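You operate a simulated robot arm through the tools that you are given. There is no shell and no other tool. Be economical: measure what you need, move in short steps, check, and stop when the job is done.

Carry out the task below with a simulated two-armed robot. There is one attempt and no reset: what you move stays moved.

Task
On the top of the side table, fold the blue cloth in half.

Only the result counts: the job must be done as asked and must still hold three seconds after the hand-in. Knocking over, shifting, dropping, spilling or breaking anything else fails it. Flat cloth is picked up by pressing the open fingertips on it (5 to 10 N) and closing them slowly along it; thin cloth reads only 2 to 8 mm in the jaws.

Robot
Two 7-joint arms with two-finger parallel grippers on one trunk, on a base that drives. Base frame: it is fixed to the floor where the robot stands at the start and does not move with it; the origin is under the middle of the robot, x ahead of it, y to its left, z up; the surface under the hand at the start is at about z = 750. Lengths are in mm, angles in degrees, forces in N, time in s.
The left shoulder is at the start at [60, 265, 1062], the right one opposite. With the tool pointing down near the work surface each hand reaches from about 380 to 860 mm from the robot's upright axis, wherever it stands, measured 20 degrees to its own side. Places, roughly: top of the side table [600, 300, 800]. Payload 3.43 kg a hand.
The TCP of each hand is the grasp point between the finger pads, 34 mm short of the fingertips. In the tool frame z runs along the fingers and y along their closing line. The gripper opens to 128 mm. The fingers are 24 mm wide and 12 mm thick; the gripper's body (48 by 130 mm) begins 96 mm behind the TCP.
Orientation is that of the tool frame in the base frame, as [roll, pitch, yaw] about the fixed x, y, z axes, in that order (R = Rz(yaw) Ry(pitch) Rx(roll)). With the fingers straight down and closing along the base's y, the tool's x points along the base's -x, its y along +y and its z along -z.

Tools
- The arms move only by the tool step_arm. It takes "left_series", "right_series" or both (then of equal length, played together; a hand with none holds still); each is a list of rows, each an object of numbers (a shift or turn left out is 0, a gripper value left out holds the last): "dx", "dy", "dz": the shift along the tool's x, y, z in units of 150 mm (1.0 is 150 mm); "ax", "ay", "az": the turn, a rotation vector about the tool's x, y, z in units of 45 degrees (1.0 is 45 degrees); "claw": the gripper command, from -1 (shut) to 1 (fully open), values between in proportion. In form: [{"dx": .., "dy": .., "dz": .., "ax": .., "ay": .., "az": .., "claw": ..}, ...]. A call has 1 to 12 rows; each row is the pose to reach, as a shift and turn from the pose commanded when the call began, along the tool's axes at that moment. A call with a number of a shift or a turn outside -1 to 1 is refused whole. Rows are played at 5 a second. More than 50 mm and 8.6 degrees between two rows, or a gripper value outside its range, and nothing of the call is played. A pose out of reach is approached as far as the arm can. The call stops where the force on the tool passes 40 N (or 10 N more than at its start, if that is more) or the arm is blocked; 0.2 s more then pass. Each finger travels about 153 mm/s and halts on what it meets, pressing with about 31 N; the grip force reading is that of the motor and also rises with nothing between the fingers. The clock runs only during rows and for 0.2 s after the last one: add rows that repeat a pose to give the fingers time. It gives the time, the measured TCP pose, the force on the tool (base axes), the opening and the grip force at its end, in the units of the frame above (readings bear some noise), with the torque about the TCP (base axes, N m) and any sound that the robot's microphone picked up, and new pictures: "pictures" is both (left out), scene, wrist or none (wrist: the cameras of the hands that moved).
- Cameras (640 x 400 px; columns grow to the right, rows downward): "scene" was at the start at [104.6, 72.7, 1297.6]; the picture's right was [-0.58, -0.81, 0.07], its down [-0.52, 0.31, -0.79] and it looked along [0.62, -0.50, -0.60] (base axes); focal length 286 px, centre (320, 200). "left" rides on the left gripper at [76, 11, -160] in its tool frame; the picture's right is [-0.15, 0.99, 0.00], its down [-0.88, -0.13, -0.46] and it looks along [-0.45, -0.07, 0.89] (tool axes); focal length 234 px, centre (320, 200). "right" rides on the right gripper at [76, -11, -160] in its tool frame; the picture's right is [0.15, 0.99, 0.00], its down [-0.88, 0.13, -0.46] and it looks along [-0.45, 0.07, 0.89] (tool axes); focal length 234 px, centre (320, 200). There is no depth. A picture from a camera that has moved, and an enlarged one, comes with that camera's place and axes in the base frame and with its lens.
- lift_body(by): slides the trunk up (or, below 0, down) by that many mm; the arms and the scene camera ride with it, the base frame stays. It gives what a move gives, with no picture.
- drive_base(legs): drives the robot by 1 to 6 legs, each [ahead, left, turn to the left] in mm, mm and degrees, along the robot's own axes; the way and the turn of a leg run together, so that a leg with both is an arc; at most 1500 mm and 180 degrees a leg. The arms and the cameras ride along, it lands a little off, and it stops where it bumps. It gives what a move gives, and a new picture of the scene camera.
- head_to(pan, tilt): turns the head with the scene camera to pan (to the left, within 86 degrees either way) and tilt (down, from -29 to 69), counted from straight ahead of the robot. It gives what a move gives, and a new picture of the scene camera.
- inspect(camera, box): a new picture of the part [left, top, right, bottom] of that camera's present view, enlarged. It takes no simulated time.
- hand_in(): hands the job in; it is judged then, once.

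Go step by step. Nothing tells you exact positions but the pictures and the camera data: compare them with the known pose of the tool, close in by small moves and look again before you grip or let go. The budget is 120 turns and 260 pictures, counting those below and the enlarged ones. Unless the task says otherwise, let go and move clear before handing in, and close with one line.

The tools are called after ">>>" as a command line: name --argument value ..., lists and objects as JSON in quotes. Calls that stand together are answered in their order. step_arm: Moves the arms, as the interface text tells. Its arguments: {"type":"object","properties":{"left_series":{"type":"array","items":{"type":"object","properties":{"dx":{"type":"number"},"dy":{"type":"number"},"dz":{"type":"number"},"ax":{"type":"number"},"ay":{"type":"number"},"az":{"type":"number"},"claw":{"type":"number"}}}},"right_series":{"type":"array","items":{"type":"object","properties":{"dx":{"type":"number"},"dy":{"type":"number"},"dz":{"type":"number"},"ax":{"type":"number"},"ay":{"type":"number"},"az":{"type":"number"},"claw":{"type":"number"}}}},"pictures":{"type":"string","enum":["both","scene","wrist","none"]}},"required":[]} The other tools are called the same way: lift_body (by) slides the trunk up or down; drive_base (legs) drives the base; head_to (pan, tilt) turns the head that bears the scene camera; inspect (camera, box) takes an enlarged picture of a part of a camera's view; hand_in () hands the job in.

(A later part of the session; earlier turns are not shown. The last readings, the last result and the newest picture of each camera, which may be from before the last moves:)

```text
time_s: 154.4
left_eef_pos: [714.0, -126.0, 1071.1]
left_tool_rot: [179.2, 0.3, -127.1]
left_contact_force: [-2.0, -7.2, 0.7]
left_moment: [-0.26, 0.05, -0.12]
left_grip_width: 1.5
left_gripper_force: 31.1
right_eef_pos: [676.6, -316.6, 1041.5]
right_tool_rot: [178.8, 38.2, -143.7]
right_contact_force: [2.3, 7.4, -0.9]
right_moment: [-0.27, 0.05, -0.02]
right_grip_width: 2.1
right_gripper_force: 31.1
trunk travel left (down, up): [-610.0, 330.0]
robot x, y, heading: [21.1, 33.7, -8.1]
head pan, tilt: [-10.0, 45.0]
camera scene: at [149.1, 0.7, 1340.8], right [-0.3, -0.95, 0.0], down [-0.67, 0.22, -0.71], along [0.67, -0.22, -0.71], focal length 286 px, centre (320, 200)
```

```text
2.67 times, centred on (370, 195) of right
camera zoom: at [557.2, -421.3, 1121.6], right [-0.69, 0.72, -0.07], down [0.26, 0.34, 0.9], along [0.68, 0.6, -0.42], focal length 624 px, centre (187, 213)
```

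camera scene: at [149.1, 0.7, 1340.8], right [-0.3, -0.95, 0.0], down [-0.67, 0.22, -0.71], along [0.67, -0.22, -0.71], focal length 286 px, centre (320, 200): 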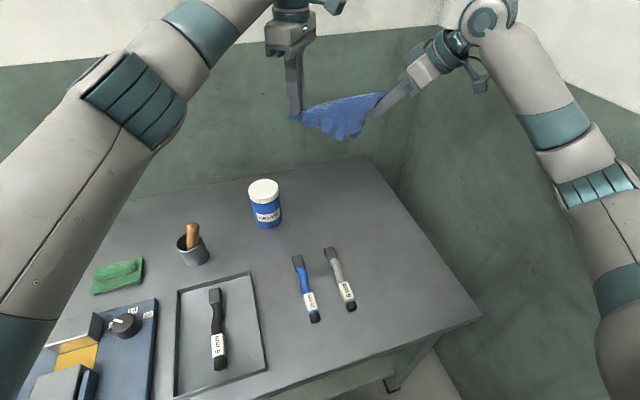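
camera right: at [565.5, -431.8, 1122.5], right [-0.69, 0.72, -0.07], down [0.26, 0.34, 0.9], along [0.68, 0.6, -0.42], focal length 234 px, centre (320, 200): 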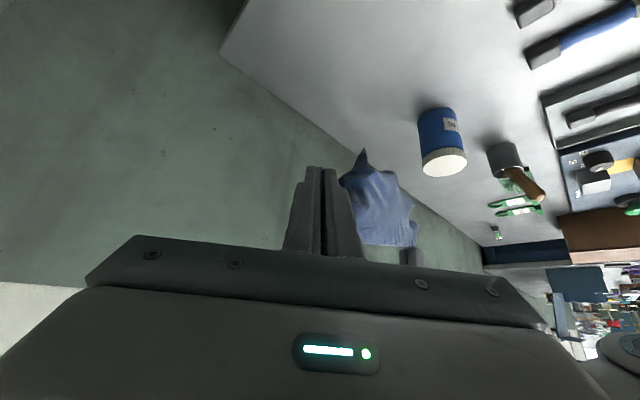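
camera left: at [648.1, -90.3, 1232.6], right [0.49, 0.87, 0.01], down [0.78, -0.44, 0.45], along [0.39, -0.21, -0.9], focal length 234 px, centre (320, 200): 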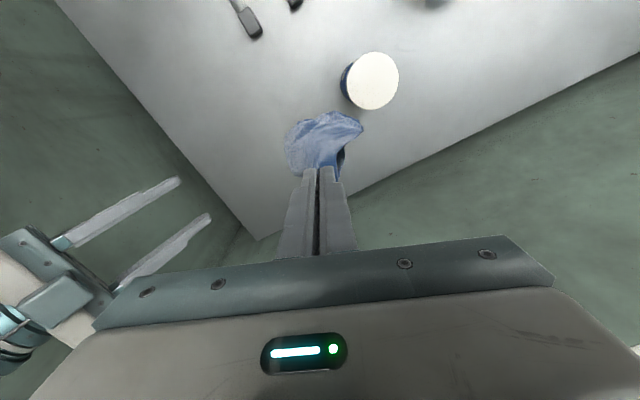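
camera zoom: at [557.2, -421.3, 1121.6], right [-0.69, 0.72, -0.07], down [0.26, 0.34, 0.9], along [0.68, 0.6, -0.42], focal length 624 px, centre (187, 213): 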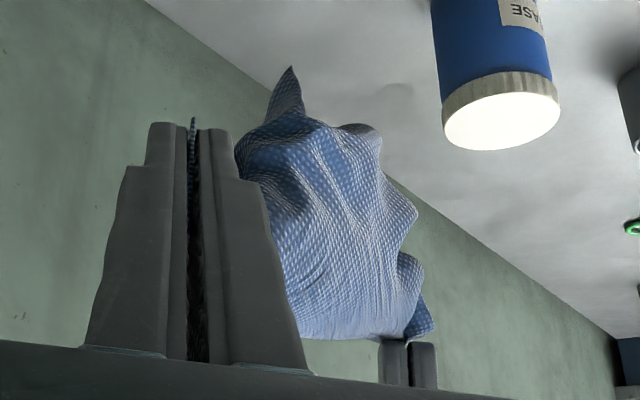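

The sheet is draped over the stretched line. I lay it down on the free area: first lower both hands, then move both toward me while lowering so the hanging part trails out flat.

>>> step_arm --left_series '[{"dz": 0.15}, {"dz": 0.3}, {"dz": 0.45}, {"dz": 0.6}, {"dz": 0.75}, {"dz": 0.87}, {"dz": 0.87}]' --right_series '[{"dx": 0.092, "dz": 0.118, "dy": 0.02}, {"dx": 0.184, "dz": 0.236, "dy": 0.02}, {"dx": 0.276, "dz": 0.354, "dy": 0.02}, {"dx": 0.368, "dz": 0.472, "dy": 0.02}, {"dx": 0.46, "dz": 0.59, "dy": 0.02}, {"dx": 0.534, "dz": 0.683, "dy": 0.02}, {"dx": 0.534, "dz": 0.683, "dy": 0.02}]' --pictures "none"

>>> step_arm --left_series '[{"dx": 0.057, "dy": 0.076, "dz": 0.14}, {"dx": 0.114, "dy": 0.152, "dz": 0.28}, {"dx": 0.17, "dy": 0.228, "dz": 0.42}, {"dx": 0.228, "dy": 0.305, "dz": 0.56}, {"dx": 0.285, "dy": 0.38, "dz": 0.7}, {"dx": 0.342, "dy": 0.457, "dz": 0.84}, {"dx": 0.4, "dy": 0.533, "dz": 0.93}, {"dx": 0.4, "dy": 0.533, "dz": 0.93}]' --right_series '[{"dx": 0.131, "dy": 0.056, "dz": 0.043}, {"dx": 0.262, "dy": 0.112, "dz": 0.086}, {"dx": 0.393, "dy": 0.168, "dz": 0.129}, {"dx": 0.524, "dy": 0.225, "dz": 0.171}, {"dx": 0.655, "dy": 0.281, "dz": 0.214}, {"dx": 0.786, "dy": 0.337, "dz": 0.257}, {"dx": 0.9, "dy": 0.393, "dz": 0.28}, {"dx": 0.9, "dy": 0.393, "dz": 0.28}]' --pictures "both"

>>> inspect --camera "scene" --box '[260, 130, 440, 250]'

```text
time_s: 156.1
left_eef_pos: [713.4, -122.5, 940.7]
left_tool_rot: [179.3, 0.4, -127.4]
left_contact_force: [-1.1, -6.6, 0.9]
left_moment: [-0.19, 0.05, -0.09]
left_grip_width: 1.8
left_gripper_force: 31.1
right_eef_pos: [674.2, -310.6, 913.2]
right_tool_rot: [178.8, 38.0, -143.7]
right_contact_force: [1.5, 5.7, -1.2]
right_moment: [-0.17, 0.04, 0.01]
right_grip_width: 2.2
right_gripper_force: 31.1
trunk travel left (down, up): [-610.0, 330.0]
robot x, y, heading: [22.3, 35.9, -7.5]
head pan, tilt: [-10.0, 45.0]
```

```text
time_s: 158.1
left_eef_pos: [633.3, -66.7, 808.7]
left_tool_rot: [-179.5, -0.6, -123.5]
left_contact_force: [-0.7, -4.4, 0.5]
left_moment: [-0.18, 0.0, -0.07]
left_grip_width: 1.7
left_gripper_force: 30.5
right_eef_pos: [608.6, -244.5, 807.9]
right_tool_rot: [179.5, 38.4, -138.6]
right_contact_force: [-0.3, 3.7, -1.9]
right_moment: [-0.14, -0.01, -0.08]
right_grip_width: 1.9
right_gripper_force: 30.6
trunk travel left (down, up): [-610.0, 330.0]
robot x, y, heading: [35.9, 34.4, -4.0]
head pan, tilt: [-10.0, 45.0]
stopped in row 8 (left hand): the arm was blocked; the commanded pose is now the measured one
camera scene: at [160.2, 38.1, 1340.8], right [-0.24, -0.97, 0.02], down [-0.68, 0.15, -0.71], along [0.69, -0.18, -0.7], focal length 286 px, centre (320, 200)
camera right: at [497.4, -358.7, 887.2], right [-0.74, 0.66, -0.08], down [0.22, 0.36, 0.9], along [0.63, 0.65, -0.42], focal length 234 px, centre (320, 200)
camera left: at [580.6, -120.9, 968.8], right [-0.74, 0.67, -0.01], down [0.59, 0.67, 0.45], along [0.31, 0.33, -0.89], focal length 234 px, centre (320, 200)
```

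scene: 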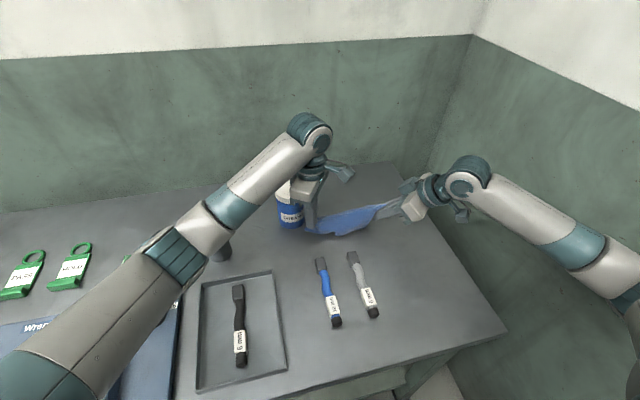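
right: 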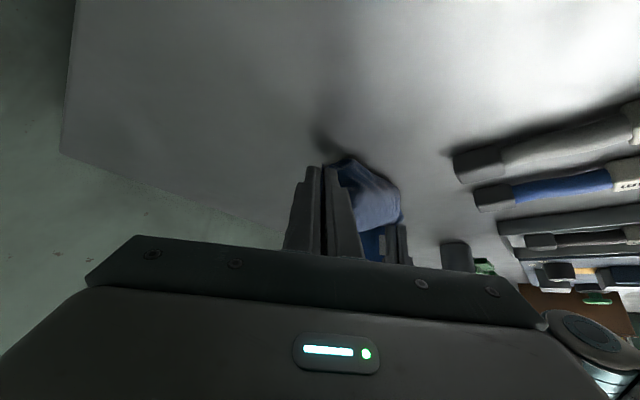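
left: 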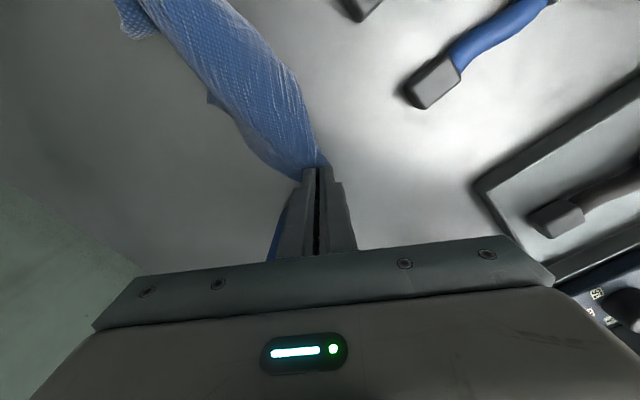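

```text
3.33 times, centred on (350, 190) of scene
camera zoom: at [160.2, 38.1, 1340.8], right [-0.24, -0.97, 0.02], down [-0.68, 0.15, -0.71], along [0.69, -0.18, -0.7], focal length 952 px, centre (220, 233)
```

zoom: 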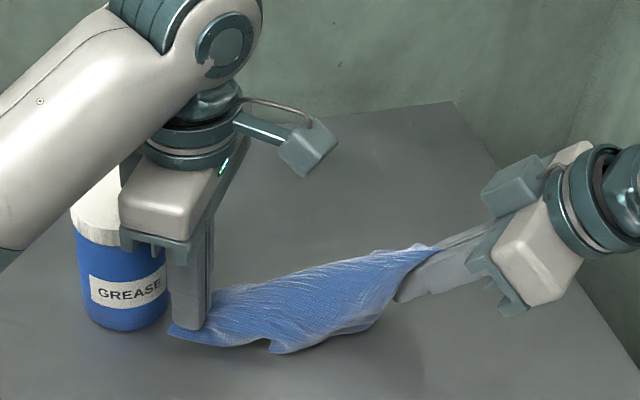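

Something blocked the left arm at the end and nudged the robot. I open both hands here, since the cloth is almost on the table, and raise both straight up, then check the cup.

>>> step_arm --left_series '[{"claw": -0.9}, {"claw": -0.7}, {"claw": -0.5}, {"claw": -0.5}, {"dz": -0.15}, {"dz": -0.3}, {"dz": -0.5}, {"dz": -0.7}, {"dz": -0.9}, {"dz": -1.0}]' --right_series '[{"claw": -0.9}, {"claw": -0.7}, {"claw": -0.5}, {"claw": -0.5}, {"dz": -0.15}, {"dz": -0.3}, {"dz": -0.45}, {"dz": -0.6}, {"dz": -0.75}, {"dz": -0.8}]' --pictures "scene"

>>> inspect --camera "scene" --box '[260, 150, 420, 270]'

>>> inspect --camera "scene" --box '[140, 180, 300, 280]'

```text
time_s: 159.8
left_eef_pos: [630.2, -65.4, 903.5]
left_tool_rot: [-179.9, -0.3, -123.7]
left_contact_force: [-0.4, 0.3, 0.0]
left_moment: [-0.03, -0.02, -0.01]
left_grip_width: 32.3
left_gripper_force: 0.0
right_eef_pos: [573.4, -196.5, 864.1]
right_tool_rot: [171.1, 43.8, -139.5]
right_contact_force: [0.3, -0.5, 0.9]
right_moment: [-0.03, -0.02, 0.0]
right_grip_width: 32.2
right_gripper_force: 0.1
trunk travel left (down, up): [-610.0, 330.0]
robot x, y, heading: [31.8, 39.7, -4.3]
head pan, tilt: [-10.0, 45.0]
stopped in row 8 (right hand): the arm was blocked; the commanded pose is now the measured one
camera scene: at [158.8, 36.9, 1345.1], right [-0.24, -0.97, 0.01], down [-0.68, 0.16, -0.71], along [0.69, -0.18, -0.7], focal length 286 px, centre (320, 200)
```

scene: 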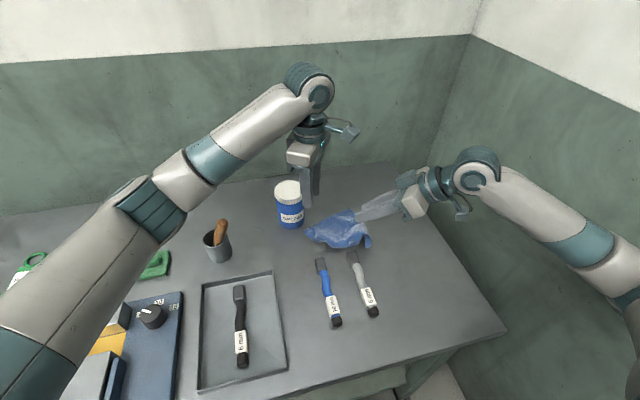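

```text
3.33 times, centred on (340, 210) of scene
camera zoom: at [158.8, 36.9, 1345.1], right [-0.24, -0.97, 0.01], down [-0.68, 0.16, -0.71], along [0.69, -0.18, -0.7], focal length 952 px, centre (253, 167)
```

zoom: 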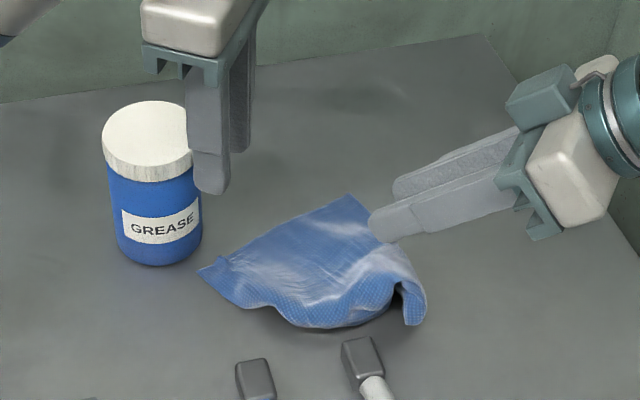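

```text
4.00 times, centred on (220, 230) of scene
camera zoom: at [158.8, 36.9, 1345.1], right [-0.24, -0.97, 0.01], down [-0.68, 0.16, -0.71], along [0.69, -0.18, -0.7], focal length 1143 px, centre (720, 80)
```

zoom: 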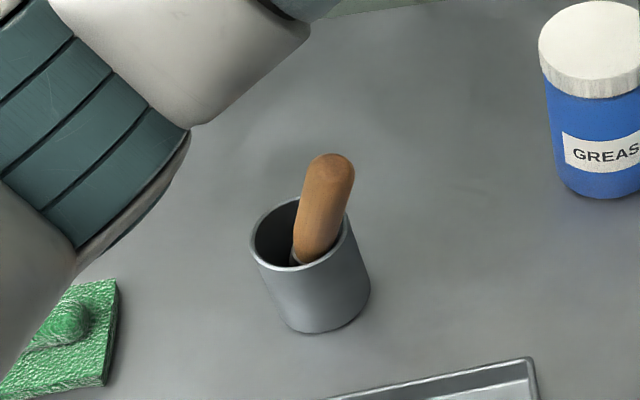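

The cup is fine. The right elbow is probably against the wall again, so I raise the left hand and shift the base left a bit.

>>> step_arm --left_series '[{"dz": -0.15}, {"dz": -0.3}, {"dz": -0.45}, {"dz": -0.6}, {"dz": -0.7}]' --pictures "none"

>>> drive_base --legs '[[-10, 60, 0]]'

>>> step_arm --right_series '[{"dz": -0.15, "ax": 0.04}, {"dz": -0.3, "ax": 0.09}, {"dz": -0.45, "ax": 0.14}, {"dz": -0.6, "ax": 0.19}, {"dz": -0.75, "ax": 0.19}, {"dz": -0.85, "ax": 0.19}]' --pictures "scene"

>>> inspect --camera "scene" --box '[280, 150, 440, 270]'

```text
time_s: 161.0
left_eef_pos: [632.4, -67.3, 1004.3]
left_tool_rot: [-179.7, -0.6, -123.8]
left_contact_force: [0.6, -0.5, 0.0]
left_moment: [0.03, 0.0, -0.02]
left_grip_width: 32.3
left_gripper_force: 0.0
right_eef_pos: [575.1, -199.1, 863.2]
right_tool_rot: [171.4, 43.5, -139.5]
right_contact_force: [-0.4, -0.1, 0.3]
right_moment: [-0.01, -0.02, 0.03]
right_grip_width: 32.2
right_gripper_force: 0.1
trunk travel left (down, up): [-610.0, 330.0]
robot x, y, heading: [38.3, 41.1, -4.3]
head pan, tilt: [-10.0, 45.0]
```

```text
time_s: 162.0
left_eef_pos: [626.8, -27.8, 1000.9]
left_tool_rot: [179.5, 0.6, -124.0]
left_contact_force: [-1.0, -0.4, 0.9]
left_moment: [-0.01, 0.01, -0.02]
left_grip_width: 32.3
left_gripper_force: 0.1
right_eef_pos: [570.3, -158.3, 856.0]
right_tool_rot: [170.2, 44.0, -140.6]
right_contact_force: [-0.4, -0.9, 0.4]
right_moment: [-0.02, 0.01, -0.04]
right_grip_width: 32.2
right_gripper_force: 0.2
trunk travel left (down, up): [-610.0, 330.0]
robot x, y, heading: [25.5, 100.5, -4.4]
head pan, tilt: [-10.0, 45.0]
camera scene: at [157.5, 72.9, 1340.7], right [-0.25, -0.97, 0.0], down [-0.68, 0.18, -0.71], along [0.68, -0.18, -0.71], focal length 286 px, centre (320, 200)
```

scene: 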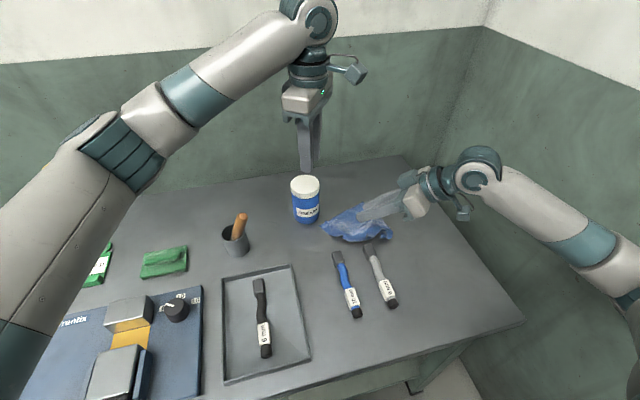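

```text
time_s: 163.4
left_eef_pos: [634.3, -10.5, 999.5]
left_tool_rot: [179.7, -0.4, -123.7]
left_contact_force: [0.7, 1.0, -0.4]
left_moment: [0.03, -0.02, -0.02]
left_grip_width: 32.3
left_gripper_force: 0.0
right_eef_pos: [525.2, -209.8, 945.2]
right_tool_rot: [178.5, 43.7, -140.0]
right_contact_force: [0.6, -0.2, 0.1]
right_moment: [0.01, 0.0, -0.02]
right_grip_width: 32.0
right_gripper_force: 0.1
trunk travel left (down, up): [-610.0, 330.0]
robot x, y, heading: [27.6, 102.0, -4.2]
head pan, tilt: [-10.0, 45.0]
camera scene: at [165.9, 92.2, 1339.2], right [-0.24, -0.97, 0.01], down [-0.69, 0.16, -0.7], along [0.68, -0.18, -0.71], focal length 286 px, centre (320, 200)
```

scene: 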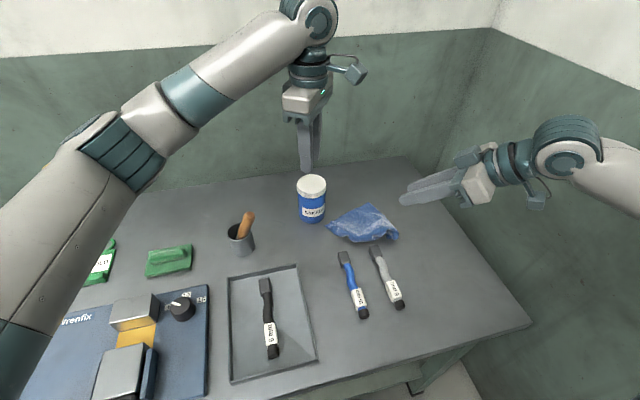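

```text
3.33 times, centred on (360, 210) of scene
camera zoom: at [165.9, 92.2, 1339.2], right [-0.24, -0.97, 0.01], down [-0.69, 0.16, -0.7], along [0.68, -0.18, -0.71], focal length 952 px, centre (187, 167)
```

zoom: 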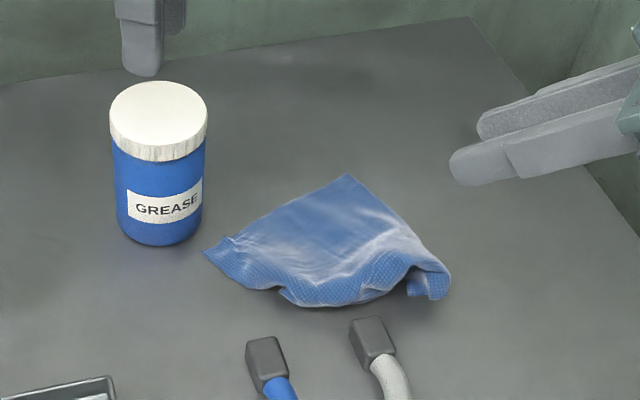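

The cloth now lies in a partly open heap. I level the right hand so its camera looks straight at the cloth from above.

>>> step_arm --right_series '[{"ay": 0.16, "dz": -0.02}, {"ay": 0.32, "dz": -0.04}, {"ay": 0.48, "dz": -0.06}, {"ay": 0.64, "dz": -0.08}, {"ay": 0.8, "dz": -0.1}, {"ay": 0.96, "dz": -0.1}, {"ay": 0.96, "dz": -0.1}]' --pictures "wrist"

>>> inspect --camera "right" --box '[200, 40, 440, 220]'

```text
time_s: 165.0
left_eef_pos: [626.9, -28.4, 1001.7]
left_tool_rot: [179.5, 0.5, -124.0]
left_contact_force: [0.3, 0.9, -0.1]
left_moment: [0.02, -0.02, -0.01]
left_grip_width: 32.0
left_gripper_force: 0.1
right_eef_pos: [507.6, -238.1, 957.7]
right_tool_rot: [179.1, 0.8, -139.7]
right_contact_force: [0.2, 0.8, -0.3]
right_moment: [0.03, -0.01, 0.01]
right_grip_width: 32.1
right_gripper_force: 0.1
trunk travel left (down, up): [-610.0, 330.0]
robot x, y, heading: [32.5, 97.0, -4.5]
head pan, tilt: [-10.0, 45.0]
camera right: at [457.2, -297.9, 1116.3], right [-0.75, 0.66, 0.01], down [0.59, 0.66, 0.47], along [0.3, 0.36, -0.88], focal length 234 px, centre (320, 200)
```

right: 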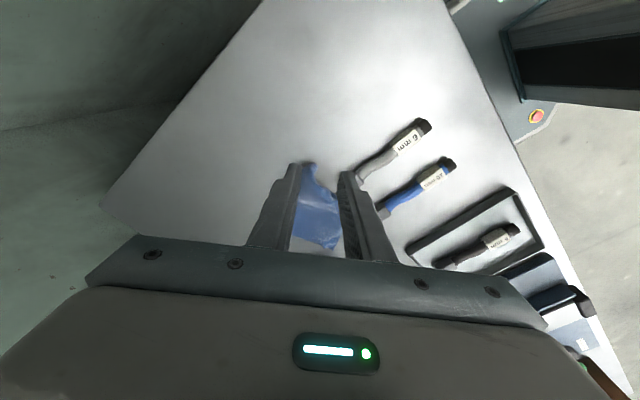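

```text
2.22 times, centred on (320, 130) of right
camera zoom: at [457.2, -297.9, 1116.3], right [-0.75, 0.66, 0.01], down [0.59, 0.66, 0.47], along [0.3, 0.36, -0.88], focal length 520 px, centre (320, 356)
```

zoom: 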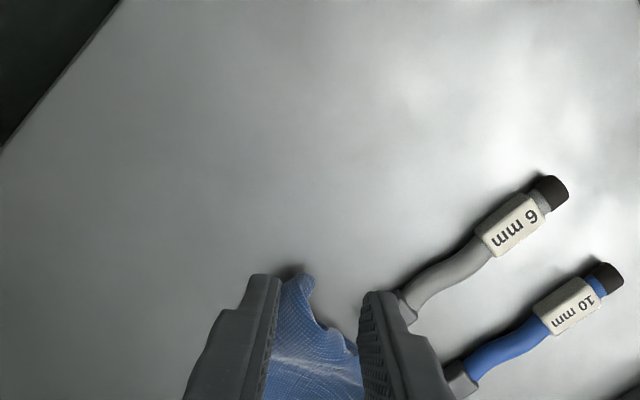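

>>> step_arm --left_series '[{"dx": -0.12, "dy": 0.08}, {"dx": -0.24, "dy": 0.16}, {"dx": -0.36, "dy": 0.24}, {"dx": -0.48, "dy": 0.32}, {"dx": -0.55, "dy": 0.37}, {"dx": -0.55, "dy": 0.37}]' --right_series '[{"dx": -0.16}, {"dx": -0.32}, {"dx": -0.48}, {"dx": -0.64}, {"dx": -0.8}, {"dx": -0.9}]' --pictures "none"

>>> inspect --camera "right" --box '[200, 0, 440, 200]'

```text
time_s: 166.4
left_eef_pos: [628.1, 72.7, 1002.2]
left_tool_rot: [179.4, 0.4, -124.1]
left_contact_force: [0.1, -0.7, -0.9]
left_moment: [-0.01, 0.04, 0.0]
left_grip_width: 31.9
left_gripper_force: 0.1
right_eef_pos: [610.6, -148.8, 958.1]
right_tool_rot: [179.1, 0.8, -139.8]
right_contact_force: [0.1, 0.9, -0.3]
right_moment: [0.0, -0.01, -0.02]
right_grip_width: 32.0
right_gripper_force: 0.0
trunk travel left (down, up): [-610.0, 330.0]
robot x, y, heading: [29.1, 99.3, -4.4]
head pan, tilt: [-10.0, 45.0]
```

```text
2.00 times, centred on (320, 100) of right
camera zoom: at [561.2, -209.5, 1117.1], right [-0.75, 0.66, 0.01], down [0.59, 0.66, 0.47], along [0.3, 0.36, -0.88], focal length 468 px, centre (320, 400)
```

zoom: 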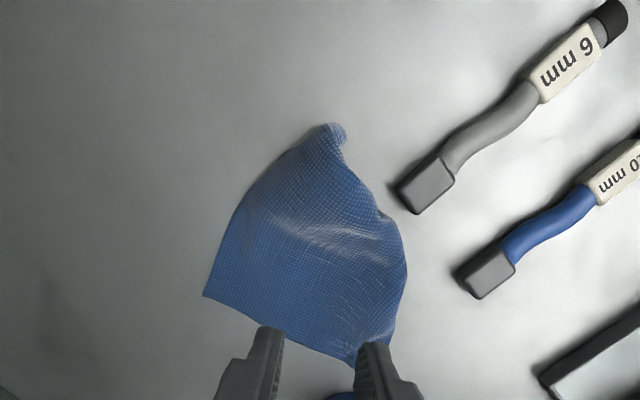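

Now I can read it: sharp corners B≈[692,-190] and A≈[639,-68] are exposed and span the 165 mm edge. I'll grip that edge with both hands (jaws across the edge so the wrists keep apart), right hand at B first.

>>> step_arm --left_series '[{"az": 0.16}, {"az": 0.32}, {"az": 0.48}, {"az": 0.64}, {"az": 0.8}, {"az": 0.96}, {"az": 1.0}]' --right_series '[{"az": -0.16}, {"az": -0.32}, {"az": -0.48}, {"az": -0.64}, {"az": -0.8}, {"az": -0.96}, {"az": -1.0}]' --pictures "none"

>>> step_arm --left_series '[{"az": 0.16}, {"az": 0.32}, {"az": 0.48}, {"az": 0.64}, {"az": 0.8}, {"az": 0.96}, {"az": 1.0}]' --right_series '[{"dx": 0.05, "dy": -0.1, "az": -0.15, "claw": -0.66}, {"dx": 0.1, "dy": -0.2, "az": -0.3}, {"dx": 0.15, "dy": -0.3, "az": -0.45, "dz": 0.1}, {"dx": 0.215, "dy": -0.386, "az": -0.6, "dz": 0.3}, {"dx": 0.215, "dy": -0.386, "az": -0.63, "dz": 0.55}, {"dx": 0.215, "dy": -0.386, "az": -0.63, "dz": 0.8}, {"dx": 0.215, "dy": -0.386, "az": -0.63, "dz": 0.9}]' --pictures "none"

>>> step_arm --left_series '[{"az": 0.16}, {"az": 0.32}, {"az": 0.48}, {"az": 0.64}, {"az": 0.73}]' --pictures "none"

>>> inspect --camera "right" --box '[200, 60, 440, 220]'

```text
time_s: 168.0
left_eef_pos: [627.0, 72.4, 1002.7]
left_tool_rot: [179.4, 0.0, -169.2]
left_contact_force: [-0.5, 0.6, 0.3]
left_moment: [-0.01, -0.04, 0.01]
left_grip_width: 32.0
left_gripper_force: 0.1
right_eef_pos: [612.3, -148.6, 959.6]
right_tool_rot: [179.9, 1.2, -94.6]
right_contact_force: [-0.4, -0.3, -1.2]
right_moment: [0.02, -0.01, -0.01]
right_grip_width: 32.1
right_gripper_force: 0.0
trunk travel left (down, up): [-610.0, 330.0]
robot x, y, heading: [27.7, 95.6, -4.2]
head pan, tilt: [-10.0, 45.0]
```

```text
time_s: 169.6
left_eef_pos: [626.7, 73.1, 1002.4]
left_tool_rot: [179.7, -0.5, 145.9]
left_contact_force: [-0.6, -0.2, 0.3]
left_moment: [0.01, -0.02, 0.01]
left_grip_width: 32.1
left_gripper_force: 0.0
right_eef_pos: [666.3, -184.0, 823.5]
right_tool_rot: [-179.4, 1.1, -66.2]
right_contact_force: [0.0, 0.0, 0.3]
right_moment: [0.0, -0.02, -0.04]
right_grip_width: 21.5
right_gripper_force: 0.0
trunk travel left (down, up): [-610.0, 330.0]
robot x, y, heading: [28.9, 98.4, -4.3]
head pan, tilt: [-10.0, 45.0]
```

```text
time_s: 170.8
left_eef_pos: [625.6, 71.7, 1003.3]
left_tool_rot: [179.9, -0.6, 113.2]
left_contact_force: [-1.1, 0.8, 1.3]
left_moment: [0.03, -0.02, 0.05]
left_grip_width: 32.0
left_gripper_force: 0.2
right_eef_pos: [666.0, -185.2, 823.8]
right_tool_rot: [-179.5, 1.2, -66.3]
right_contact_force: [0.5, -0.1, 0.1]
right_moment: [0.03, -0.03, 0.0]
right_grip_width: 21.8
right_gripper_force: 0.1
trunk travel left (down, up): [-610.0, 330.0]
robot x, y, heading: [28.9, 97.4, -4.5]
head pan, tilt: [-10.0, 45.0]
```

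```text
2.50 times, centred on (320, 140) of right
camera zoom: at [706.4, -252.8, 982.4], right [-0.85, -0.53, -0.01], down [-0.47, 0.74, 0.47], along [-0.24, 0.41, -0.88], focal length 585 px, centre (320, 350)
```

zoom: 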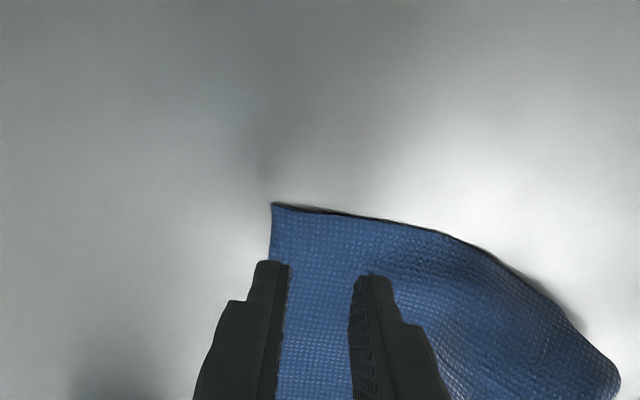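

Corner B lies flat right under the fingers. I press and close in one go, then lift slightly.

>>> step_arm --right_series '[{"dz": 0.12}, {"dz": 0.22}, {"dz": 0.25}, {"dz": 0.263}, {"dz": 0.263, "claw": -0.7}, {"dz": 0.263, "claw": -0.76}, {"dz": 0.263, "claw": -0.82}, {"dz": 0.263, "claw": -0.88}, {"dz": 0.263, "claw": -0.94}, {"dz": 0.263, "claw": -1.0}, {"dz": 0.263, "claw": -1.0}]' --pictures "none"

```text
time_s: 173.2
left_eef_pos: [625.4, 72.5, 1002.3]
left_tool_rot: [179.7, -0.5, 113.2]
left_contact_force: [-0.2, -0.9, 0.2]
left_moment: [-0.01, 0.0, 0.01]
left_grip_width: 32.2
left_gripper_force: 0.0
right_eef_pos: [666.7, -181.8, 785.4]
right_tool_rot: [-179.3, 1.0, -66.3]
right_contact_force: [0.8, -1.2, 17.0]
right_moment: [-0.14, -0.08, 0.03]
right_grip_width: 1.4
right_gripper_force: 30.9
trunk travel left (down, up): [-610.0, 330.0]
robot x, y, heading: [26.3, 91.5, -4.4]
head pan, tilt: [-10.0, 45.0]
```

Held (1.4 mm). I lift B a little and draw it outward to straighten the edge, while the left hand comes over toward A.

>>> step_arm --left_series '[{"dx": -0.16, "dy": -0.07, "claw": -0.66}, {"dx": -0.32, "dy": -0.14}, {"dx": -0.48, "dy": -0.21}, {"dx": -0.64, "dy": -0.28}, {"dx": -0.8, "dy": -0.35}, {"dx": -0.92, "dy": -0.4}, {"dx": -0.92, "dy": -0.4}]' --right_series '[{"dz": -0.08}, {"dz": -0.16}, {"dz": -0.25}, {"dz": -0.25, "dx": 0.1}, {"dz": -0.25, "dx": 0.2}, {"dz": -0.25, "dx": 0.3}, {"dz": -0.25, "dx": 0.3}]' --pictures "scene"

>>> inspect --camera "left" --box '[160, 20, 440, 220]'

```text
time_s: 174.8
left_eef_pos: [626.5, -78.5, 1002.0]
left_tool_rot: [179.8, -0.6, 113.2]
left_contact_force: [0.0, 0.0, 0.2]
left_moment: [-0.02, 0.02, -0.02]
left_grip_width: 21.9
left_gripper_force: 0.1
right_eef_pos: [684.8, -223.5, 821.7]
right_tool_rot: [-179.5, 1.1, -66.3]
right_contact_force: [0.5, 0.7, 0.1]
right_moment: [-0.01, 0.01, -0.01]
right_grip_width: 1.4
right_gripper_force: 31.0
trunk travel left (down, up): [-610.0, 330.0]
robot x, y, heading: [28.7, 97.2, -4.6]
head pan, tilt: [-10.0, 45.0]
camera scene: at [158.0, 74.3, 1340.8], right [-0.25, -0.97, 0.0], down [-0.69, 0.18, -0.71], along [0.68, -0.18, -0.71], focal length 286 px, centre (320, 200)
```

scene: 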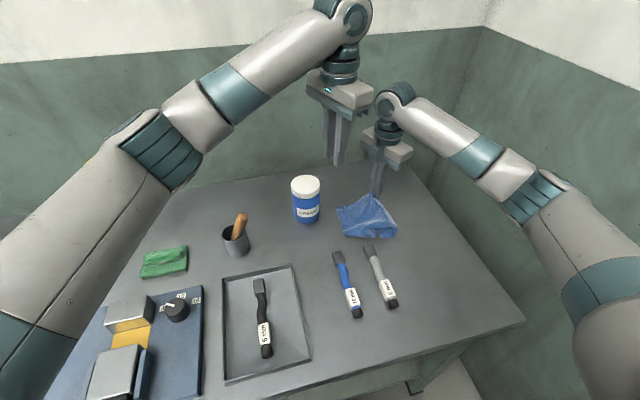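

```text
2.00 times, centred on (300, 120) of left
camera zoom: at [607.8, -4.6, 1161.7], right [0.97, 0.26, 0.0], down [0.23, -0.87, 0.45], along [0.11, -0.43, -0.89], focal length 468 px, centre (360, 360)
```

zoom: 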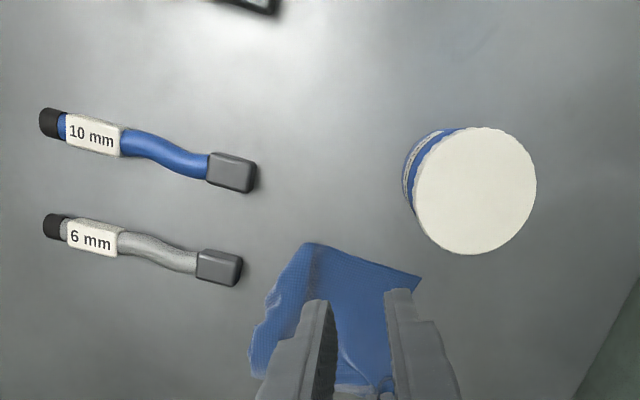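

B is held. A now lies near [689,-110]. I draw B a bit farther out and bring the left hand down over A.

>>> step_arm --left_series '[{"dx": -0.07, "dy": 0.02, "az": 0.1}, {"dx": -0.15, "dy": 0.05, "az": 0.2, "dz": 0.1}, {"dx": -0.23, "dy": 0.08, "az": 0.3, "dz": 0.25}, {"dx": -0.32, "dy": 0.1, "az": 0.4, "dz": 0.45}, {"dx": -0.407, "dy": 0.127, "az": 0.44, "dz": 0.65}, {"dx": -0.407, "dy": 0.127, "az": 0.44, "dz": 0.85}, {"dx": -0.407, "dy": 0.127, "az": 0.44, "dz": 1.0}, {"dx": -0.407, "dy": 0.127, "az": 0.44, "dz": 1.0}]' --right_series '[{"dx": 0.06, "dy": 0.02, "dz": 0.02}, {"dx": 0.13, "dy": 0.04, "dz": 0.04}, {"dx": 0.2, "dy": 0.06, "dz": 0.06}, {"dx": 0.257, "dy": 0.077, "dz": 0.07}, {"dx": 0.257, "dy": 0.077, "dz": 0.07}, {"dx": 0.257, "dy": 0.077, "dz": 0.07}, {"dx": 0.257, "dy": 0.077, "dz": 0.07}, {"dx": 0.257, "dy": 0.077, "dz": 0.07}]' --pictures "none"

>>> inspect --camera "left" --box '[200, 60, 440, 220]'

>>> inspect --camera "scene" --box '[300, 140, 440, 260]'

```text
time_s: 176.6
left_eef_pos: [667.3, -126.1, 849.7]
left_tool_rot: [-179.9, -0.5, 93.3]
left_contact_force: [-0.7, -0.3, 0.0]
left_moment: [0.01, -0.01, 0.0]
left_grip_width: 21.8
left_gripper_force: 0.0
right_eef_pos: [689.2, -264.2, 809.3]
right_tool_rot: [-179.5, 1.2, -66.3]
right_contact_force: [-0.4, -0.6, -0.4]
right_moment: [0.01, 0.04, -0.02]
right_grip_width: 1.8
right_gripper_force: 30.9
trunk travel left (down, up): [-610.0, 330.0]
robot x, y, heading: [29.2, 95.3, -4.4]
head pan, tilt: [-10.0, 45.0]
```

```text
2.50 times, centred on (320, 140) of left
camera zoom: at [674.9, -50.0, 1010.7], right [1.0, -0.09, 0.0], down [-0.08, -0.89, 0.45], along [-0.04, -0.44, -0.89], focal length 585 px, centre (320, 350)
```

zoom: 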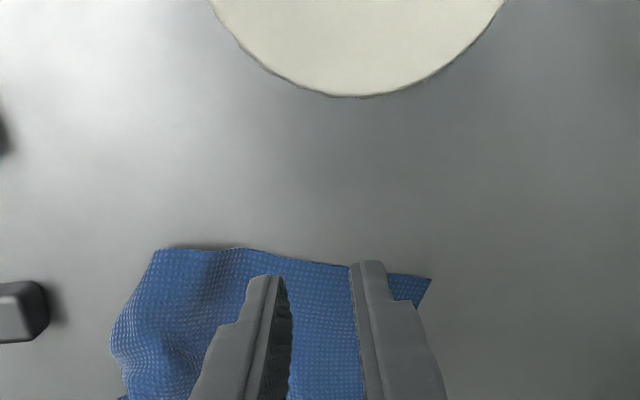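

```text
3.33 times, centred on (370, 200) of scene
camera zoom: at [157.7, 73.6, 1340.8], right [-0.25, -0.97, 0.0], down [-0.68, 0.18, -0.71], along [0.68, -0.18, -0.71], focal length 952 px, centre (153, 200)
```

zoom: 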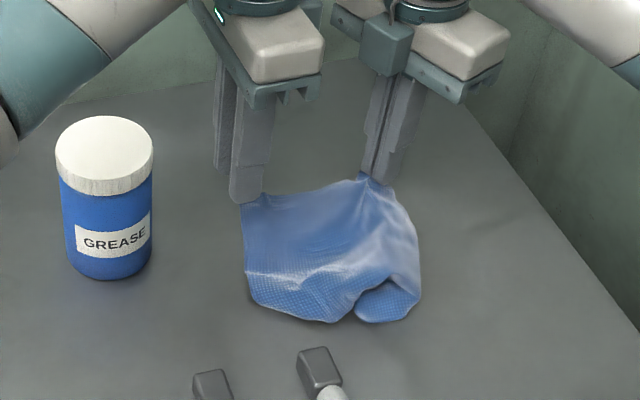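

A is a bit beyond the left hand's vertical reach, so I tilt the left fingers forward, which extends reach and keeps the wrists apart, and bring them to A at about [718,-146].

>>> step_arm --left_series '[{"ay": -0.14, "dx": -0.04, "dy": 0.05}, {"ay": -0.28, "dx": -0.08, "dy": 0.1}, {"ay": -0.42, "dx": -0.12, "dy": 0.15}, {"ay": -0.55, "dx": -0.16, "dy": 0.195}, {"ay": -0.55, "dx": -0.16, "dy": 0.195, "dz": 0.12}, {"ay": -0.55, "dx": -0.16, "dy": 0.195, "dz": 0.233}, {"ay": -0.55, "dx": -0.16, "dy": 0.195, "dz": 0.233}]' --pictures "wrist"

>>> inspect --camera "left" --box '[220, 90, 420, 220]'

```text
time_s: 178.2
left_eef_pos: [699.5, -146.1, 814.5]
left_tool_rot: [-179.9, 24.0, 93.4]
left_contact_force: [-1.0, 0.6, 1.0]
left_moment: [-0.02, 0.03, -0.04]
left_grip_width: 21.7
left_gripper_force: 0.1
right_eef_pos: [689.7, -264.4, 808.8]
right_tool_rot: [-179.5, 1.1, -66.4]
right_contact_force: [-0.2, 0.2, -0.4]
right_moment: [0.01, 0.05, -0.03]
right_grip_width: 1.4
right_gripper_force: 30.8
trunk travel left (down, up): [-610.0, 330.0]
robot x, y, heading: [31.7, 96.9, -4.1]
head pan, tilt: [-10.0, 45.0]
camera left: at [702.7, -11.2, 928.6], right [1.0, -0.07, 0.06], down [-0.09, -0.62, 0.78], along [-0.02, -0.78, -0.63], focal length 234 px, centre (320, 200)
```

left: 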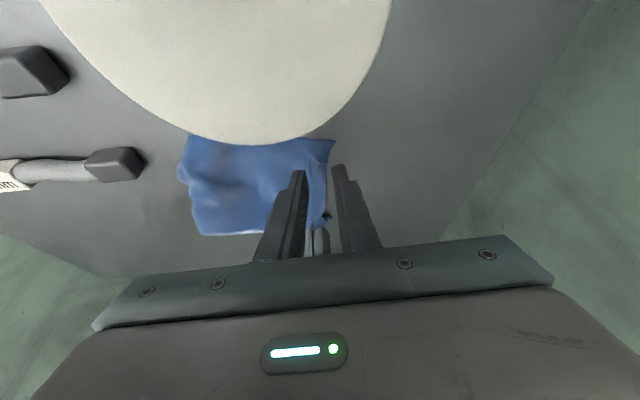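

```text
3.08 times, centred on (320, 155) of left
camera zoom: at [702.7, -11.2, 928.6], right [1.0, -0.07, 0.06], down [-0.09, -0.62, 0.78], along [-0.02, -0.78, -0.63], focal length 720 px, centre (320, 338)
```

zoom: 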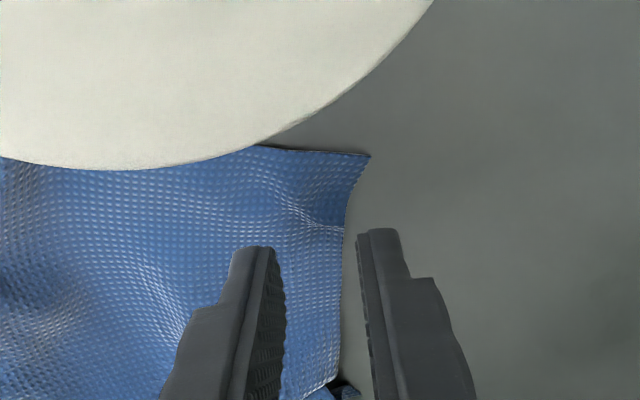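

A's corner is clear. I shift slightly inward so both fingertips land on the cloth, then press and close.

>>> step_arm --left_series '[{"dy": -0.05}, {"dy": -0.05, "dz": 0.09, "dx": 0.04}, {"dy": -0.05, "dz": 0.15, "dx": 0.067}, {"dy": -0.05, "dz": 0.165, "dx": 0.074}, {"dy": -0.05, "dz": 0.174, "dx": 0.078}, {"dy": -0.05, "dz": 0.174, "dx": 0.078}]' --pictures "none"

```text
time_s: 179.6
left_eef_pos: [687.8, -148.0, 791.5]
left_tool_rot: [179.6, 24.3, 93.1]
left_contact_force: [0.1, 0.0, -0.5]
left_moment: [-0.04, 0.03, -0.03]
left_grip_width: 21.9
left_gripper_force: 0.0
right_eef_pos: [686.1, -264.6, 810.7]
right_tool_rot: [-179.2, 0.9, -66.2]
right_contact_force: [-0.5, -0.7, 0.2]
right_moment: [-0.01, -0.01, -0.02]
right_grip_width: 1.4
right_gripper_force: 30.9
trunk travel left (down, up): [-610.0, 330.0]
robot x, y, heading: [29.8, 96.9, -4.4]
head pan, tilt: [-10.0, 45.0]
```

>>> step_arm --left_series '[{"dz": 0.005}, {"dz": 0.01}, {"dz": 0.01}, {"dz": 0.01}, {"dz": 0.01}, {"dz": 0.01}]' --pictures "scene"

```text
time_s: 181.0
left_eef_pos: [687.6, -149.2, 788.2]
left_tool_rot: [179.9, 24.1, 93.2]
left_contact_force: [0.8, -0.8, 1.7]
left_moment: [0.01, 0.0, 0.02]
left_grip_width: 21.7
left_gripper_force: 0.0
right_eef_pos: [685.6, -265.4, 810.6]
right_tool_rot: [-179.2, 1.1, -66.2]
right_contact_force: [0.4, 0.1, -1.0]
right_moment: [-0.02, 0.03, -0.02]
right_grip_width: 1.5
right_gripper_force: 30.6
trunk travel left (down, up): [-610.0, 330.0]
robot x, y, heading: [29.9, 100.6, -4.6]
head pan, tilt: [-10.0, 45.0]
camera scene: at [152.2, 71.7, 1341.2], right [-0.25, -0.97, 0.0], down [-0.68, 0.18, -0.71], along [0.69, -0.18, -0.7], focal length 286 px, centre (320, 200)
```

scene: 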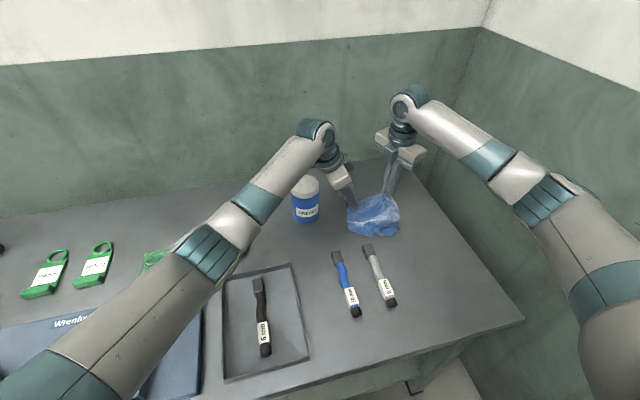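

The elbow only hides the cup visually; it's well in front of it. I press a touch more and close the left fingers.

>>> step_arm --left_series '[{"dz": 0.01, "dx": 0.004}, {"dz": 0.014, "dx": 0.006}, {"dz": 0.014, "dx": 0.006, "claw": -0.7}, {"dz": 0.014, "dx": 0.006, "claw": -0.75}, {"dz": 0.014, "dx": 0.006, "claw": -0.8}, {"dz": 0.014, "dx": 0.006, "claw": -0.85}, {"dz": 0.014, "dx": 0.006, "claw": -0.9}, {"dz": 0.014, "dx": 0.006, "claw": -0.95}, {"dz": 0.014, "dx": 0.006, "claw": -1.0}, {"dz": 0.014, "dx": 0.006, "claw": -1.0}, {"dz": 0.014, "dx": 0.006, "claw": -1.0}]' --pictures "none"

```text
time_s: 183.4
left_eef_pos: [687.5, -148.4, 787.0]
left_tool_rot: [179.7, 24.2, 93.2]
left_contact_force: [-0.2, -1.4, 13.5]
left_moment: [-0.07, -0.01, 0.0]
left_grip_width: 1.9
left_gripper_force: 30.9
right_eef_pos: [685.4, -265.3, 811.1]
right_tool_rot: [-179.0, 1.0, -66.3]
right_contact_force: [0.1, 1.2, 0.2]
right_moment: [-0.01, -0.04, -0.03]
right_grip_width: 1.4
right_gripper_force: 30.9
trunk travel left (down, up): [-610.0, 330.0]
robot x, y, heading: [32.3, 96.5, -4.2]
head pan, tilt: [-10.0, 45.0]
```

Both corners are held now (1.9 and 1.4 mm). I lift both together and spread them slightly so the cloth hangs open from edge A–B.

>>> step_arm --left_series '[{"dz": -0.15, "dx": -0.067}, {"dz": -0.3, "dx": -0.135}, {"dz": -0.45, "dx": -0.2}, {"dz": -0.6, "dx": -0.27}, {"dz": -0.75, "dx": -0.337}, {"dz": -0.91, "dx": -0.41}, {"dz": -0.91, "dx": -0.41}]' --right_series '[{"dz": -0.13, "dx": 0.02}, {"dz": -0.27, "dx": 0.05}, {"dz": -0.41, "dx": 0.08}, {"dz": -0.55, "dx": 0.1}, {"dz": -0.69, "dx": 0.12}, {"dz": -0.84, "dx": 0.14}, {"dz": -0.84, "dx": 0.14}]' --pictures "none"

>>> step_arm --left_series '[{"dz": -0.13, "dx": -0.06}, {"dz": -0.27, "dx": -0.12}, {"dz": -0.4, "dx": -0.18}, {"dz": -0.53, "dx": -0.24}, {"dz": -0.53, "dx": -0.24}, {"dz": -0.53, "dx": -0.24}]' --right_series '[{"dz": -0.14}, {"dz": -0.29}, {"dz": -0.43}, {"dz": -0.57}, {"dz": -0.57}, {"dz": -0.57}]' --pictures "scene"

>>> inspect --camera "scene" --box '[300, 70, 460, 220]'

```text
time_s: 185.0
left_eef_pos: [692.6, -149.9, 931.7]
left_tool_rot: [-180.0, 24.3, 93.6]
left_contact_force: [0.6, -22.5, 0.7]
left_moment: [-0.86, 0.0, 0.04]
left_grip_width: 1.6
left_gripper_force: 30.8
right_eef_pos: [698.8, -285.3, 936.0]
right_tool_rot: [-179.5, 1.2, -66.3]
right_contact_force: [-1.2, 23.1, -0.9]
right_moment: [0.7, 0.03, -0.14]
right_grip_width: 1.1
right_gripper_force: 31.0
trunk travel left (down, up): [-610.0, 330.0]
robot x, y, heading: [28.3, 98.9, -4.7]
head pan, tilt: [-10.0, 45.0]
```

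```text
time_s: 186.4
left_eef_pos: [692.7, -149.2, 1020.5]
left_tool_rot: [-179.9, 24.4, 93.4]
left_contact_force: [-0.7, -29.6, 0.7]
left_moment: [-1.1, 0.03, 0.05]
left_grip_width: 2.0
left_gripper_force: 31.1
right_eef_pos: [696.9, -288.8, 1021.4]
right_tool_rot: [-179.4, 1.2, -66.2]
right_contact_force: [0.0, 30.1, -1.5]
right_moment: [0.94, 0.01, -0.17]
right_grip_width: 0.9
right_gripper_force: 31.4
trunk travel left (down, up): [-610.0, 330.0]
robot x, y, heading: [28.5, 99.0, -4.3]
head pan, tilt: [-10.0, 45.0]
camera scene: at [157.6, 73.5, 1340.8], right [-0.25, -0.97, 0.0], down [-0.68, 0.18, -0.71], along [0.68, -0.18, -0.71], focal length 286 px, centre (320, 200)
```

scene: 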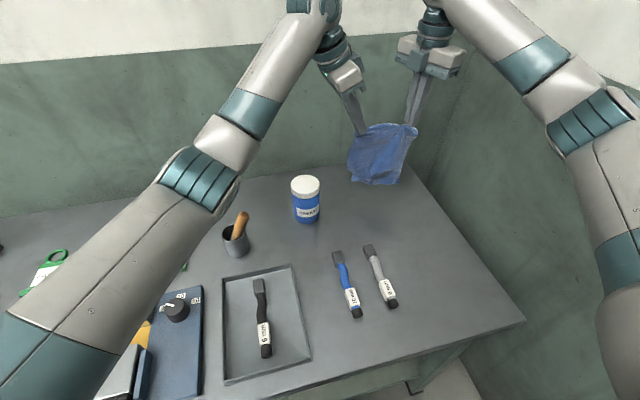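

```text
2.67 times, centred on (380, 145) of scene
camera zoom: at [157.6, 73.5, 1340.8], right [-0.25, -0.97, 0.0], down [-0.68, 0.18, -0.71], along [0.68, -0.18, -0.71], focal length 762 px, centre (160, 347)
```

zoom: 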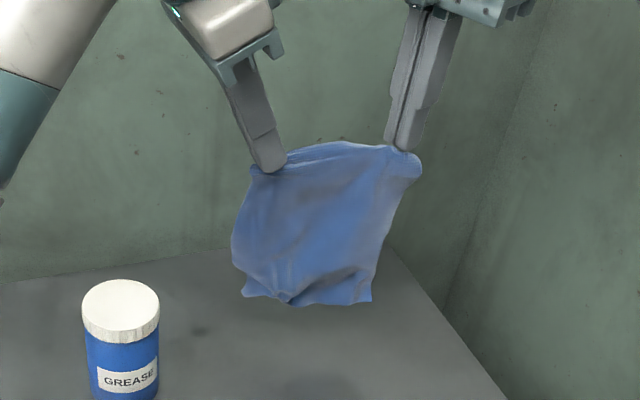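

Excellent: the cloth hangs as a clean curtain from edge A–B. Now the drape fold: I slacken the tension slightly, lower until the bottom edge touches, and lay the lower half toward me.

>>> step_arm --left_series '[{"dx": 0.0, "dz": 0.0}, {"dx": 0.06, "dz": 0.13}, {"dx": 0.118, "dz": 0.261}, {"dx": 0.118, "dz": 0.261}, {"dx": 0.2, "dy": -0.166, "dz": 0.424}, {"dx": 0.288, "dy": -0.333, "dz": 0.587}, {"dx": 0.365, "dy": -0.5, "dz": 0.735}, {"dx": 0.443, "dy": -0.665, "dz": 0.883}, {"dx": 0.443, "dy": -0.665, "dz": 0.883}]' --right_series '[{"dx": -0.07}, {"dx": -0.07, "dz": 0.14}, {"dx": -0.07, "dz": 0.287}, {"dx": -0.07, "dz": 0.287}, {"dx": -0.137, "dy": 0.152, "dz": 0.47}, {"dx": -0.204, "dy": 0.305, "dz": 0.653}, {"dx": -0.27, "dy": 0.458, "dz": 0.82}, {"dx": -0.338, "dy": 0.611, "dz": 0.987}, {"dx": -0.338, "dy": 0.611, "dz": 0.987}]' --pictures "scene"

>>> inspect --camera "scene" --box '[300, 130, 460, 280]'

```text
time_s: 188.4
left_eef_pos: [591.1, -147.6, 872.4]
left_tool_rot: [-179.9, 24.1, 93.5]
left_contact_force: [0.3, -1.7, -0.2]
left_moment: [-0.07, 0.04, 0.0]
left_grip_width: 1.7
left_gripper_force: 30.9
right_eef_pos: [593.6, -275.8, 873.5]
right_tool_rot: [-179.5, 1.0, -66.5]
right_contact_force: [-0.1, 0.3, 0.0]
right_moment: [0.05, 0.02, -0.01]
right_grip_width: 1.2
right_gripper_force: 31.5
trunk travel left (down, up): [-610.0, 330.0]
robot x, y, heading: [27.8, 97.5, -4.0]
head pan, tilt: [-10.0, 45.0]
camera scene: at [158.4, 73.7, 1340.7], right [-0.25, -0.97, 0.0], down [-0.69, 0.18, -0.71], along [0.68, -0.18, -0.71], focal length 286 px, centre (320, 200)
```

scene: 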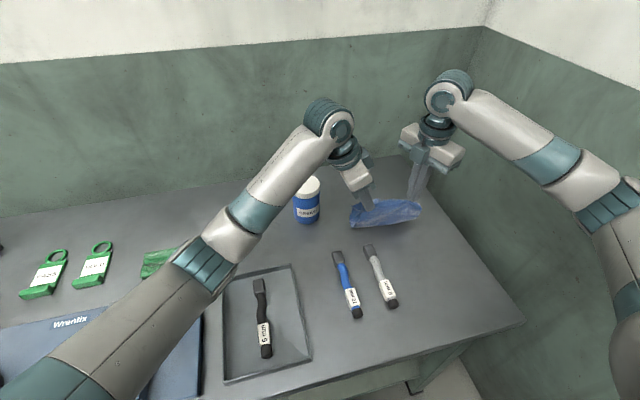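

```text
2.67 times, centred on (380, 205) of scene
camera zoom: at [158.4, 73.7, 1340.7], right [-0.25, -0.97, 0.0], down [-0.69, 0.18, -0.71], along [0.68, -0.18, -0.71], focal length 762 px, centre (160, 187)
```

zoom: 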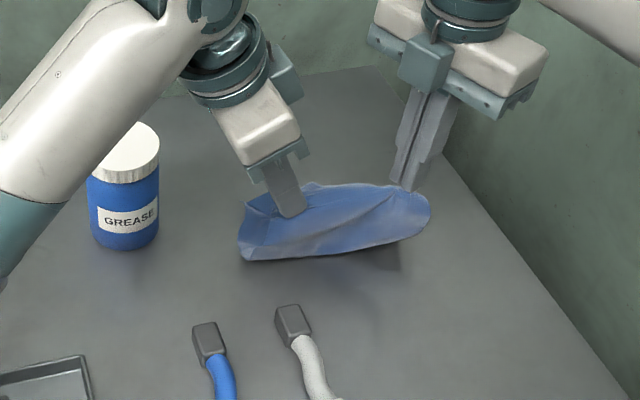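

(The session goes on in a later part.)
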